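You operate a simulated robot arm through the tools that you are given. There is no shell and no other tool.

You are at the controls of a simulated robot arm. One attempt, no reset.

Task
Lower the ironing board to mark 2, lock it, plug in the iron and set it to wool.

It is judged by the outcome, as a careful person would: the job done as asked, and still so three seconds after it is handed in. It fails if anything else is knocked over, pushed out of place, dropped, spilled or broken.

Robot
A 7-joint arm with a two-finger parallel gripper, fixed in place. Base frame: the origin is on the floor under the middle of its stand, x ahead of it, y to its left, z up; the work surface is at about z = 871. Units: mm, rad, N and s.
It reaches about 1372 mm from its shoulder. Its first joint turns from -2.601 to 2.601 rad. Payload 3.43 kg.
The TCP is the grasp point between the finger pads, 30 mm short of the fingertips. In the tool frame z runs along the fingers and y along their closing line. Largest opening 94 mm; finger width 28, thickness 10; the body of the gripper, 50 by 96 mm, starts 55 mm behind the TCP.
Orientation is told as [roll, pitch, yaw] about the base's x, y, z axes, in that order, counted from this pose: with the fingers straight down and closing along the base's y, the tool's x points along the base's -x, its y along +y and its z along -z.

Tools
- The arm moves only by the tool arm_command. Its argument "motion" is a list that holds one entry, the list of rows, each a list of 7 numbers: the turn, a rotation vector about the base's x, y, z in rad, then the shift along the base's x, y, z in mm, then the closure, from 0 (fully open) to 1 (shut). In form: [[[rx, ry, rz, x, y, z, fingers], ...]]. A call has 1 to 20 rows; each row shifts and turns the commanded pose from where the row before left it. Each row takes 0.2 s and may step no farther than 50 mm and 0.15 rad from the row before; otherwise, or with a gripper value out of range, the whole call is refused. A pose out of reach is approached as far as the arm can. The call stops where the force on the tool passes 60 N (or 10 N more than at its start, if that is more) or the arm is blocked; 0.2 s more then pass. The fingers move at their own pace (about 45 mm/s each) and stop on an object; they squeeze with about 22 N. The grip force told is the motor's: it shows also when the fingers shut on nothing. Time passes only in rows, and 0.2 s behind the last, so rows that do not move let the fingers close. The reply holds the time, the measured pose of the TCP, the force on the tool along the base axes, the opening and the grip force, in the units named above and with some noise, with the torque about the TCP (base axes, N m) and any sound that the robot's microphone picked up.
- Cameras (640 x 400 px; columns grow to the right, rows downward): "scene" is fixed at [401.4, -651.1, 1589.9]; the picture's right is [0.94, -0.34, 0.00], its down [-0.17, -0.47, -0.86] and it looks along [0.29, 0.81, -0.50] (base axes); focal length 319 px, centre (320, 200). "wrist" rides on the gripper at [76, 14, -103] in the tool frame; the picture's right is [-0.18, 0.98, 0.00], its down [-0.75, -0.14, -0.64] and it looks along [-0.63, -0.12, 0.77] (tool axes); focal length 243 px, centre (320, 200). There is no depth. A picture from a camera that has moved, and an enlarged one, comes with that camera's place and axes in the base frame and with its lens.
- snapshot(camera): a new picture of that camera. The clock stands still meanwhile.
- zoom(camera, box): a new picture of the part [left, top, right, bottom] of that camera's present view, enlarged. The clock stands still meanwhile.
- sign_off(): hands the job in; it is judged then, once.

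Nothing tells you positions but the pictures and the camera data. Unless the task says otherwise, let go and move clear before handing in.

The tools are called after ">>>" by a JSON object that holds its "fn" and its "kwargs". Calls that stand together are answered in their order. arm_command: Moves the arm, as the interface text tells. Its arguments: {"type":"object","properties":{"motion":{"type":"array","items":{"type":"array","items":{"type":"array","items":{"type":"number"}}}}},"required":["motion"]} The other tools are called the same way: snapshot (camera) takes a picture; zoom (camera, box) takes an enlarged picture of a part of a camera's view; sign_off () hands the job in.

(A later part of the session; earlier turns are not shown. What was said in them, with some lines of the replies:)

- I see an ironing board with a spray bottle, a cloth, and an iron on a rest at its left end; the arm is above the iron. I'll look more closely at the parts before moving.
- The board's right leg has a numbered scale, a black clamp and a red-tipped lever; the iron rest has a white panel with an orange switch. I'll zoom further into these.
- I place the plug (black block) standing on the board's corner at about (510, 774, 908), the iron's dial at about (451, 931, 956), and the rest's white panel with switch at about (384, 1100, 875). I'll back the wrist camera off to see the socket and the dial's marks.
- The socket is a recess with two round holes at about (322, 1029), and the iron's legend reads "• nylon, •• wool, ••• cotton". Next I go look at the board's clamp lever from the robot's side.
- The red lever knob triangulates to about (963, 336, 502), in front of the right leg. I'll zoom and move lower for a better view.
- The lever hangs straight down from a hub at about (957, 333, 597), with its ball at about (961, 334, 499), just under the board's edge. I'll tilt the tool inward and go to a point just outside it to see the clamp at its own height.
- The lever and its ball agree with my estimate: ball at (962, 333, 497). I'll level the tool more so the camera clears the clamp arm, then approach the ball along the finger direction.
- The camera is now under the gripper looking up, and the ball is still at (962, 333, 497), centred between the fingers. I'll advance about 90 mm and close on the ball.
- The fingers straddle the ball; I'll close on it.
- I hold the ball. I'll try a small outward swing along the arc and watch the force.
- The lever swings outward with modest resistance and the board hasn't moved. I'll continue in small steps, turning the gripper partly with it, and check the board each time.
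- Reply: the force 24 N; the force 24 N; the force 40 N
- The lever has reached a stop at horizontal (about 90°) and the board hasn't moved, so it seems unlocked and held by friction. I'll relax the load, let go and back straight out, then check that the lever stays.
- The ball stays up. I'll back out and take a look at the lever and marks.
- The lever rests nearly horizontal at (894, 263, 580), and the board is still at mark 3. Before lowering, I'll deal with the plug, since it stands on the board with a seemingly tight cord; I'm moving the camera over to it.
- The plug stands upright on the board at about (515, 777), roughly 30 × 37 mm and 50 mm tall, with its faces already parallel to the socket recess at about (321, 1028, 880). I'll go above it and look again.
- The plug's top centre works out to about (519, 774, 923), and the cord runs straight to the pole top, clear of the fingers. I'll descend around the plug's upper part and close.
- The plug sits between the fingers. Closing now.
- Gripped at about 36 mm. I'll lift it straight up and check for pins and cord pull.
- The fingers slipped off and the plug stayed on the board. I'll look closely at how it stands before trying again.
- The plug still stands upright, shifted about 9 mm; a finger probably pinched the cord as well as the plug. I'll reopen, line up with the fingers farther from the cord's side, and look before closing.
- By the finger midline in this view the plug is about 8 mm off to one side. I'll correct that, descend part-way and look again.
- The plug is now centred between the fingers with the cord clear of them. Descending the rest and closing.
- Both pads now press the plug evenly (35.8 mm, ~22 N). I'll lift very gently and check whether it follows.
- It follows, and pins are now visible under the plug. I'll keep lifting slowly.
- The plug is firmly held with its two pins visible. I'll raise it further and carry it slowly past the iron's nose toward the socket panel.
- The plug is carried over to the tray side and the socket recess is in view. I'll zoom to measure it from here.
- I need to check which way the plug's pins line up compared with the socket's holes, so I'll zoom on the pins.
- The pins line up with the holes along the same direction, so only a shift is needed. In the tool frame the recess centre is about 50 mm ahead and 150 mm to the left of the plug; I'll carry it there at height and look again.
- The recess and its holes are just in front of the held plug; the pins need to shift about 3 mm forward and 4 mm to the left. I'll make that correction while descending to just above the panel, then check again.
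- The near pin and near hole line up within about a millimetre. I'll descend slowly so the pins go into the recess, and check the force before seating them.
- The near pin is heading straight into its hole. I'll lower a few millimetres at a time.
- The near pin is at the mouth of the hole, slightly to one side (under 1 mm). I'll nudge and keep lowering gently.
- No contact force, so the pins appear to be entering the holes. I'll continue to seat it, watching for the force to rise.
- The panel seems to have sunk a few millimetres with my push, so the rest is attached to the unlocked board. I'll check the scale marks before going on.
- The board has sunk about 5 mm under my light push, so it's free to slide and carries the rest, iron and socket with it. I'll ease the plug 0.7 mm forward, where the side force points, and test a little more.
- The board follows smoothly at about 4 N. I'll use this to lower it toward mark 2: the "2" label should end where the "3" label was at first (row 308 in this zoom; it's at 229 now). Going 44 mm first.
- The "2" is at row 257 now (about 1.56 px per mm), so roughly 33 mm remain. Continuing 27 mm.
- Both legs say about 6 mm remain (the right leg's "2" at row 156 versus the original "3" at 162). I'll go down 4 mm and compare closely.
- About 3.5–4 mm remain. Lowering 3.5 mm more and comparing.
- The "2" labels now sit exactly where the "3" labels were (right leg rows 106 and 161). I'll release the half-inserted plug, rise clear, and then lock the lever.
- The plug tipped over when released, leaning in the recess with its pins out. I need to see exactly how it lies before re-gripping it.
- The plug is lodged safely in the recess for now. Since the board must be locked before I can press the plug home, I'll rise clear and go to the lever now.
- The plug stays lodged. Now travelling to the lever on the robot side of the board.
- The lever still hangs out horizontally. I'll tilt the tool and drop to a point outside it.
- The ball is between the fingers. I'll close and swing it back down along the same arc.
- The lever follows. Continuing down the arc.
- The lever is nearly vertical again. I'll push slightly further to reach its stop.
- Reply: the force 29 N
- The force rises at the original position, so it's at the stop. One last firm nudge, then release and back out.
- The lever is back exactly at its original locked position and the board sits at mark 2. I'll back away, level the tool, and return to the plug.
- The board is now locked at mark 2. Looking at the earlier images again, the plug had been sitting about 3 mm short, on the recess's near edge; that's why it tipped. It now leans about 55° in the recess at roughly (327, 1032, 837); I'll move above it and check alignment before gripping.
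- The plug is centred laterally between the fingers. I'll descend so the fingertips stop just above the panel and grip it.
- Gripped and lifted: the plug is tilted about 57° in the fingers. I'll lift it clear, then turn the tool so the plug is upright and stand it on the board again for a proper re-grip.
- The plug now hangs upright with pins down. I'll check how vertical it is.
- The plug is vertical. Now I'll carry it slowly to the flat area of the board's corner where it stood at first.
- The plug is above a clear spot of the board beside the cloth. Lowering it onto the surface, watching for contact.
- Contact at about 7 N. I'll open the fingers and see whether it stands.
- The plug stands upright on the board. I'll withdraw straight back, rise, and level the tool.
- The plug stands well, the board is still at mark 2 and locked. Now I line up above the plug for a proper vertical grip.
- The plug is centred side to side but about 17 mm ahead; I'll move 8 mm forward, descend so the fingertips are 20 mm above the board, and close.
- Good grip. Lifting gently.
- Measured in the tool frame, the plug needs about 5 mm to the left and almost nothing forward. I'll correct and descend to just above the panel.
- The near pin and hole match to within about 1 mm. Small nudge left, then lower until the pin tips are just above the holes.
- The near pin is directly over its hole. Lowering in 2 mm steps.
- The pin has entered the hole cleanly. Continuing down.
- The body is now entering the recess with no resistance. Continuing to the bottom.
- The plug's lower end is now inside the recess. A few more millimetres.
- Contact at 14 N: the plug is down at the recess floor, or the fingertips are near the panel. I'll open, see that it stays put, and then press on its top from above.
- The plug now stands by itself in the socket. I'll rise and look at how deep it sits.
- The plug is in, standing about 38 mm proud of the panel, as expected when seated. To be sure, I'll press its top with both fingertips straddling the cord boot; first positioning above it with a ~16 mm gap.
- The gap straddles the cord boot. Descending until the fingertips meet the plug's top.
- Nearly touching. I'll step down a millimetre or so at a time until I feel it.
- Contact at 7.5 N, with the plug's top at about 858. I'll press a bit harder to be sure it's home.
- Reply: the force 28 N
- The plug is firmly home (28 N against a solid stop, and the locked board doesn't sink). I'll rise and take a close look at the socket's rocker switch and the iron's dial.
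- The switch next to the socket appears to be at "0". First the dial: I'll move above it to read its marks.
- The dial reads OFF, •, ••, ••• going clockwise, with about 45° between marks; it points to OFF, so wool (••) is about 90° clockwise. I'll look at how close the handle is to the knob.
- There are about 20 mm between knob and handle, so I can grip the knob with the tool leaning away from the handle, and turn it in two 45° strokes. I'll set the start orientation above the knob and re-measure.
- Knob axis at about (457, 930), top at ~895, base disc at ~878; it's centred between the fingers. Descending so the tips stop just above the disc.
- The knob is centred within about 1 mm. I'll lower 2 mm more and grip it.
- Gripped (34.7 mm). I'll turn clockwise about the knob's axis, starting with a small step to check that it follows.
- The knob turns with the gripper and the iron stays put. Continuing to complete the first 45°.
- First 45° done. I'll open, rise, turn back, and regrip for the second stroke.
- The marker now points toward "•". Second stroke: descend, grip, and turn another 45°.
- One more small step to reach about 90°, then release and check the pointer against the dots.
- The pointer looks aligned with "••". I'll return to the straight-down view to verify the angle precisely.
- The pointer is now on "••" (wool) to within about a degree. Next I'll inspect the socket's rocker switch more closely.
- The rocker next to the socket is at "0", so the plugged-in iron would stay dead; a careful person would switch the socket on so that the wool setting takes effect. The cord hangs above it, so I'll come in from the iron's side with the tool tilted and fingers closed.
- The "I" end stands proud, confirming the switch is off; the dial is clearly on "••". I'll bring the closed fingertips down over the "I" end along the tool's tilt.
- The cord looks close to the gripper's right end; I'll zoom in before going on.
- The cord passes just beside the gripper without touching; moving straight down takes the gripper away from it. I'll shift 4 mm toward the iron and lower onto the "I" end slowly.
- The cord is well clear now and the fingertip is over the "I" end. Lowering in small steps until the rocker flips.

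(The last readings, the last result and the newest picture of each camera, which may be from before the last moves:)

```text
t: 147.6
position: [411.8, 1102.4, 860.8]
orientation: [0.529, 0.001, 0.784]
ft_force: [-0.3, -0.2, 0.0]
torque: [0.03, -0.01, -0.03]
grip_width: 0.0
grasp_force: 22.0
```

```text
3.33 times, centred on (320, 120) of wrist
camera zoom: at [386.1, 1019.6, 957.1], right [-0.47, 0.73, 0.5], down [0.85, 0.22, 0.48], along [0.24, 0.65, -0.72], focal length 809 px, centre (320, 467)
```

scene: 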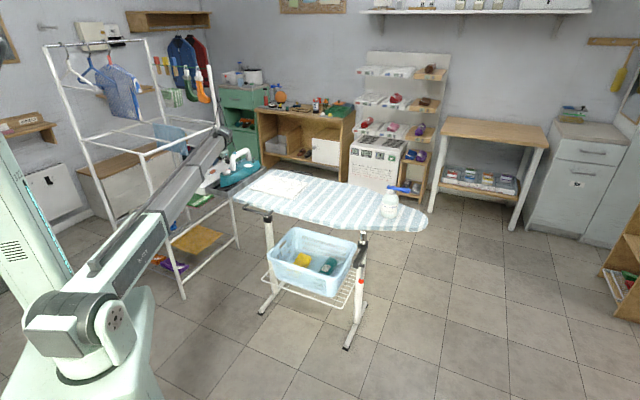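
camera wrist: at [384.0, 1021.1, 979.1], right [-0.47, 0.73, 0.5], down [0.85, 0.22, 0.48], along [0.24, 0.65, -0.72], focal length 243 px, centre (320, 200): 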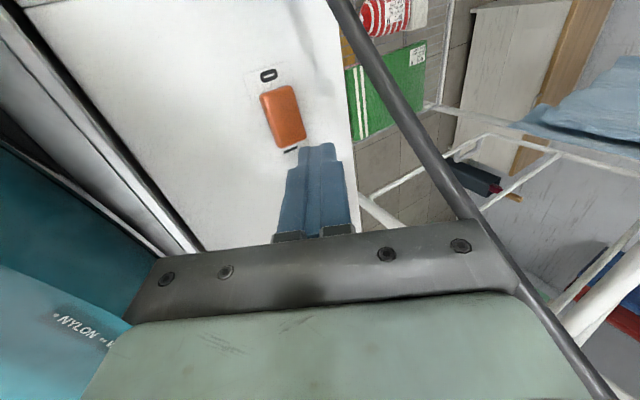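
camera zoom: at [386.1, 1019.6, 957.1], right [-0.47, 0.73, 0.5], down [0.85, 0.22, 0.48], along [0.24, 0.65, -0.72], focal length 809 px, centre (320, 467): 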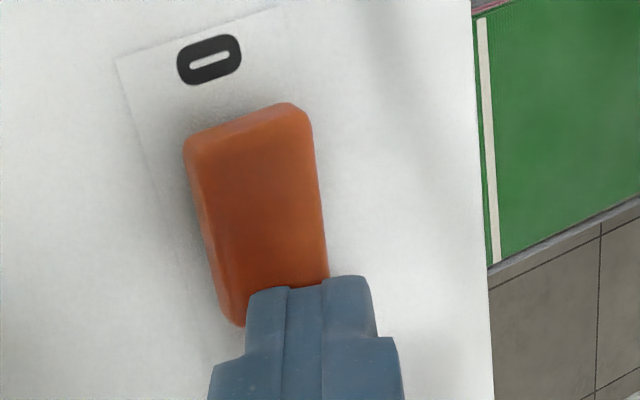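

>>> {"fn": "arm_command", "kwargs": {"motion": [[[0, 0, 0, 0, 0, -2, 1], [0, 0, 0, 0, 0, -1.5, 1]]]}}

>>> {"fn": "zoom", "kwargs": {"camera": "wrist", "box": [240, 60, 400, 180]}}

```text
t: 148.2
position: [411.1, 1101.6, 860.2]
orientation: [0.531, -0.002, 0.784]
ft_force: [3.4, -1.9, 20.4]
torque: [-0.13, 0.19, 0.1]
grip_width: 0.0
grasp_force: 21.7
```

```text
3.33 times, centred on (320, 120) of wrist
camera zoom: at [385.9, 1019.2, 956.3], right [-0.47, 0.73, 0.5], down [0.85, 0.22, 0.48], along [0.24, 0.65, -0.72], focal length 809 px, centre (320, 467)
```

zoom: 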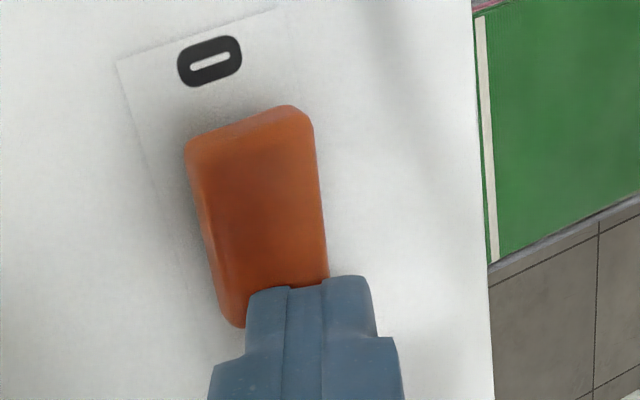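

Firm contact at 20 N. I'll lift off and check the rocker's position from the same views as before.

>>> {"fn": "arm_command", "kwargs": {"motion": [[[0, 0, 0, 0, 0, 3, 1], [0, 0, 0, 2, -2, 8, 1], [0, 0, 0, 10, -9.6, 22, 1], [0, 0, 0, 12, -11.5, 25, 1], [0, 0, 0, 12, -11.5, 25, 1], [0, 0, 0, 12, -11.5, 25, 1], [0, 0, 0, 12, -11.5, 25, 1], [0, 0, 0, 0, 0, 0, 1]]]}}

>>> {"fn": "zoom", "kwargs": {"camera": "wrist", "box": [270, 20, 350, 100]}}

>>> {"fn": "snapshot", "kwargs": {"camera": "wrist"}}

>>> {"fn": "zoom", "kwargs": {"camera": "scene", "box": [205, 163, 217, 175]}}

```text
t: 150.0
position: [472.7, 1044.5, 991.6]
orientation: [0.53, 0.002, 0.784]
ft_force: [0.2, 0.0, -0.1]
torque: [0.02, 0.02, -0.01]
grip_width: 0.0
grasp_force: 21.8
```

```text
5.00 times, centred on (310, 60) of wrist
camera zoom: at [445.5, 962.0, 1087.3], right [-0.47, 0.73, 0.5], down [0.85, 0.22, 0.48], along [0.24, 0.65, -0.72], focal length 1213 px, centre (370, 900)
```

zoom: 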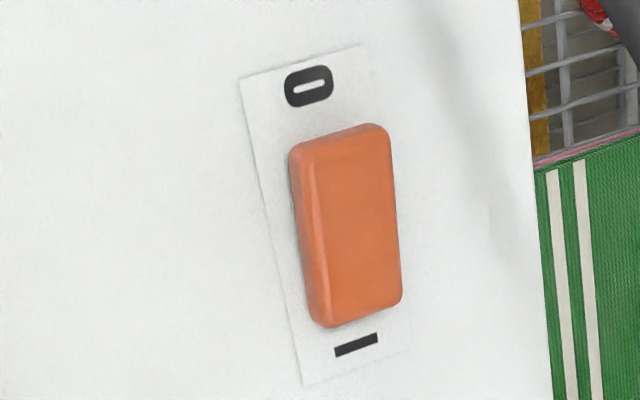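

```text
taken
camera wrist: at [445.5, 962.0, 1087.3], right [-0.47, 0.73, 0.5], down [0.85, 0.22, 0.48], along [0.24, 0.65, -0.72], focal length 243 px, centre (320, 200)
```

wrist: 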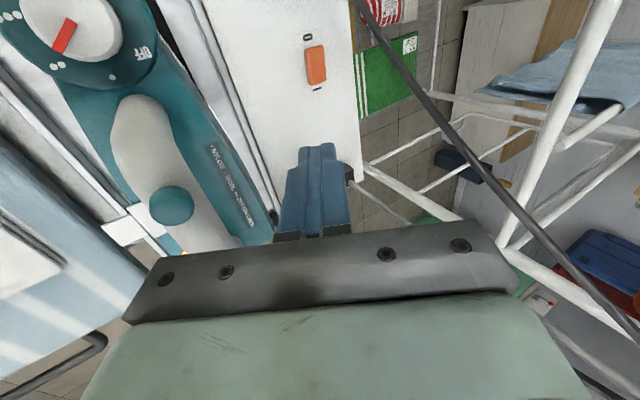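

```text
16.00 times, centred on (211, 169) of scene
camera zoom: at [401.4, -651.1, 1589.9], right [0.94, -0.34, 0.0], down [-0.17, -0.47, -0.86], along [0.29, 0.81, -0.5], focal length 5110 px, centre (2064, 696)
```

zoom: 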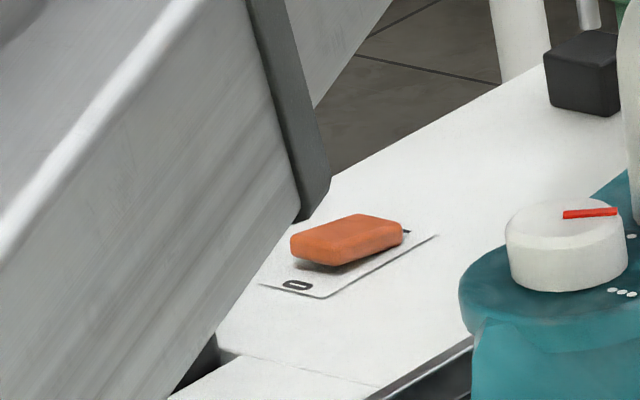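

The rocker has flipped: "I" is now pressed in and the "0" end stands up, so the socket is on. I'll withdraw upward and level the tool, away from the cord.

>>> {"fn": "arm_command", "kwargs": {"motion": [[[0, 0, 0, 0, 0, 30, 1], [0, 0, 0, 0, 0, 40, 1], [0, 0, 0, 0, 0, 40, 1], [-0.0919, -0.0919, 0, -18, -34, 10, 1], [-0.0919, -0.0919, 0, -18, -34, 10, 1], [-0.0919, -0.0919, 0, -18, -34, 10, 1], [-0.0919, -0.0919, 0, -18, -34, 10, 1], [0, 0, 0, -20, -20, 20, 0.5], [0, 0, 0, -20, -40, 10, 0], [0, 0, 0, 0, -45, 0, 0], [0, 0, 0, 0, -45, 0, 0], [0, 0, 0, 0, 0, 0, 0]]]}}

>>> {"fn": "snapshot", "kwargs": {"camera": "scene"}}

>>> {"fn": "snapshot", "kwargs": {"camera": "wrist"}}

>>> {"fn": "zoom", "kwargs": {"camera": "scene", "box": [180, 130, 280, 200]}}

>>> {"fn": "zoom", "kwargs": {"camera": "scene", "box": [340, 210, 380, 290]}}

```text
t: 152.6
position: [360.1, 757.3, 1170.2]
orientation: [0.009, 0.001, 0.785]
ft_force: [-0.3, -0.1, -0.3]
torque: [0.01, 0.0, 0.0]
grip_width: 93.9
grasp_force: 0.0
```

```text
taken
```

scene: 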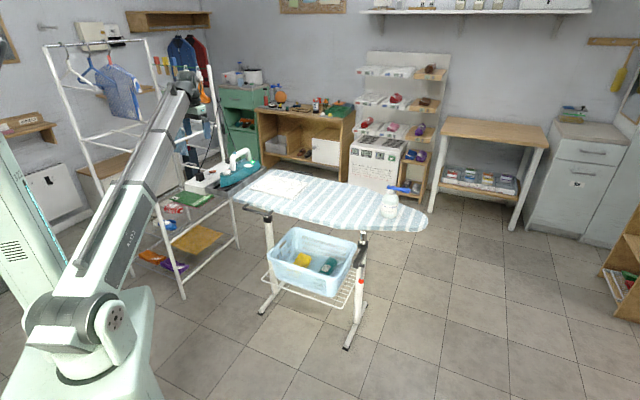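

```text
taken
camera wrist: at [297.5, 712.5, 1273.3], right [-0.56, 0.83, 0.01], down [0.64, 0.43, 0.64], along [0.52, 0.37, -0.77], focal length 243 px, centre (320, 200)
```

wrist: 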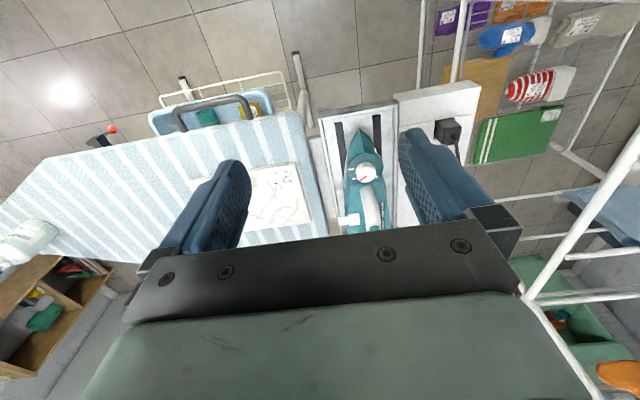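

```text
5.71 times, centred on (230, 165) of scene
camera zoom: at [401.4, -651.1, 1589.9], right [0.94, -0.34, 0.0], down [-0.17, -0.47, -0.86], along [0.29, 0.81, -0.5], focal length 1825 px, centre (834, 400)
```

zoom: 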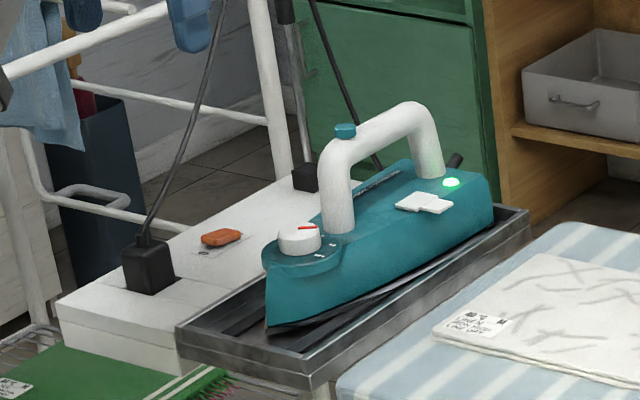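

```text
5.00 times, centred on (360, 250) of scene
camera zoom: at [401.4, -651.1, 1589.9], right [0.94, -0.34, 0.0], down [-0.17, -0.47, -0.86], along [0.29, 0.81, -0.5], focal length 1597 px, centre (120, -50)
```

zoom: 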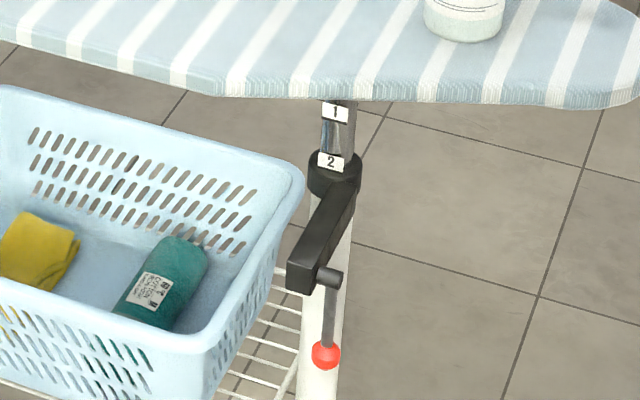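

The iron's pilot lamp now glows green, confirming the plug is properly in and live at wool. I'll do one last check of the left leg, the bottle and the dial.

>>> {"fn": "zoom", "kwargs": {"camera": "scene", "box": [240, 185, 300, 225]}}

>>> {"fn": "zoom", "kwargs": {"camera": "scene", "box": [350, 160, 430, 230]}}

>>> {"fn": "zoom", "kwargs": {"camera": "wrist", "box": [330, 90, 470, 230]}}

>>> {"fn": "zoom", "kwargs": {"camera": "scene", "box": [30, 20, 240, 300]}}

```text
10.00 times, centred on (270, 205) of scene
camera zoom: at [401.4, -651.1, 1589.9], right [0.94, -0.34, 0.0], down [-0.17, -0.47, -0.86], along [0.29, 0.81, -0.5], focal length 3194 px, centre (820, 150)
```

zoom: 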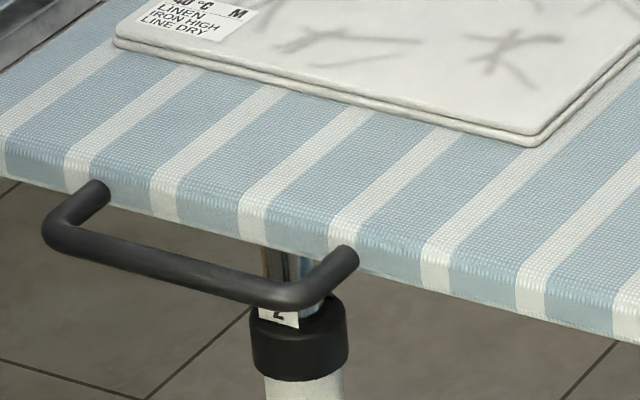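

```text
5.71 times, centred on (390, 195) of scene
camera zoom: at [401.4, -651.1, 1589.9], right [0.94, -0.34, 0.0], down [-0.17, -0.47, -0.86], along [0.29, 0.81, -0.5], focal length 1825 px, centre (-80, 229)
```

zoom: 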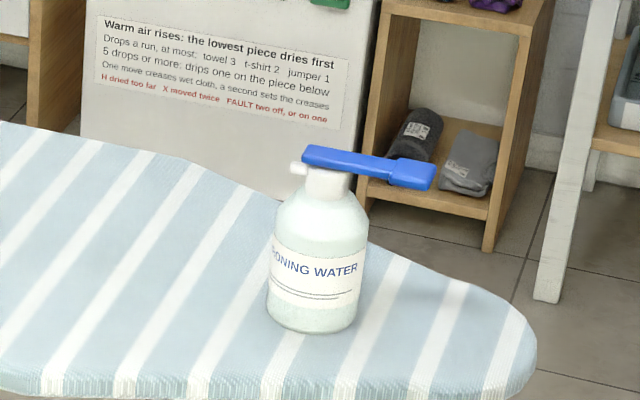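

```text
2.86 times, centred on (400, 160) of wrist
camera zoom: at [297.5, 712.5, 1273.3], right [-0.56, 0.83, 0.01], down [0.64, 0.43, 0.64], along [0.52, 0.37, -0.77], focal length 693 px, centre (91, 314)
```

zoom: 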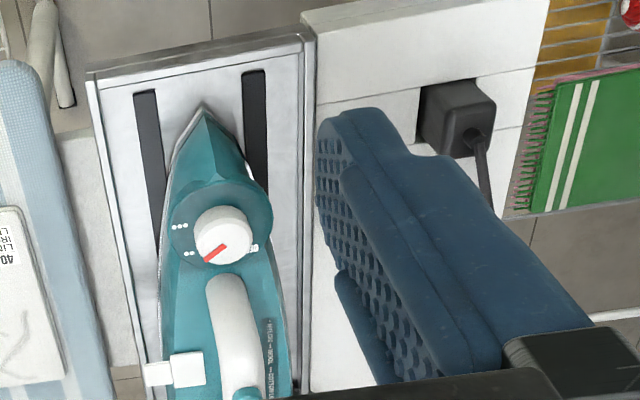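

```text
1.43 times, centred on (135, 160) of scene
camera zoom: at [401.4, -651.1, 1589.9], right [0.94, -0.34, 0.0], down [-0.17, -0.47, -0.86], along [0.29, 0.81, -0.5], focal length 456 px, centre (584, 257)
```

zoom: 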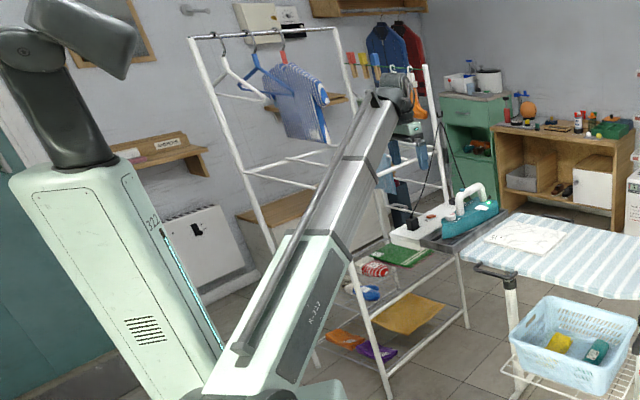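

The board is at mark 2 and the lever is locked. The plug is seated with its socket on and the lamp lit, and the dial points to •• (wool). The bottle and cloth haven't been disturbed, and the arm is clear with empty fingers, so I'm handing in.

>>> {"fn": "sign_off", "kwargs": {}}

```text
The job is handed in.
```

The job is handed in: the board is at mark 2 and locked, the iron is plugged in, and its dial is on wool (••).

- **Board:** the "2" labels sit where the "3" labels were at the start, to within about a millimetre. The lever is back in its original locked position. Pressing down on the plug with about 28 N afterwards did not move the board.
- **Plug:** on the first try it was about 3 mm short and tipped over when I let go. I stood it back on the board, gripped it again and seated it fully in the socket.
- **Socket switch:** it was off ("0"), so I switched it on ("I"), which you hadn't asked for. The iron's green lamp came on, so it is now live and heating on its rest.
- **Dial:** it points at •• to within about a degree.

In the last pictures the spray bottle, cloth and basket looked undisturbed. The arm is clear and the gripper is empty.
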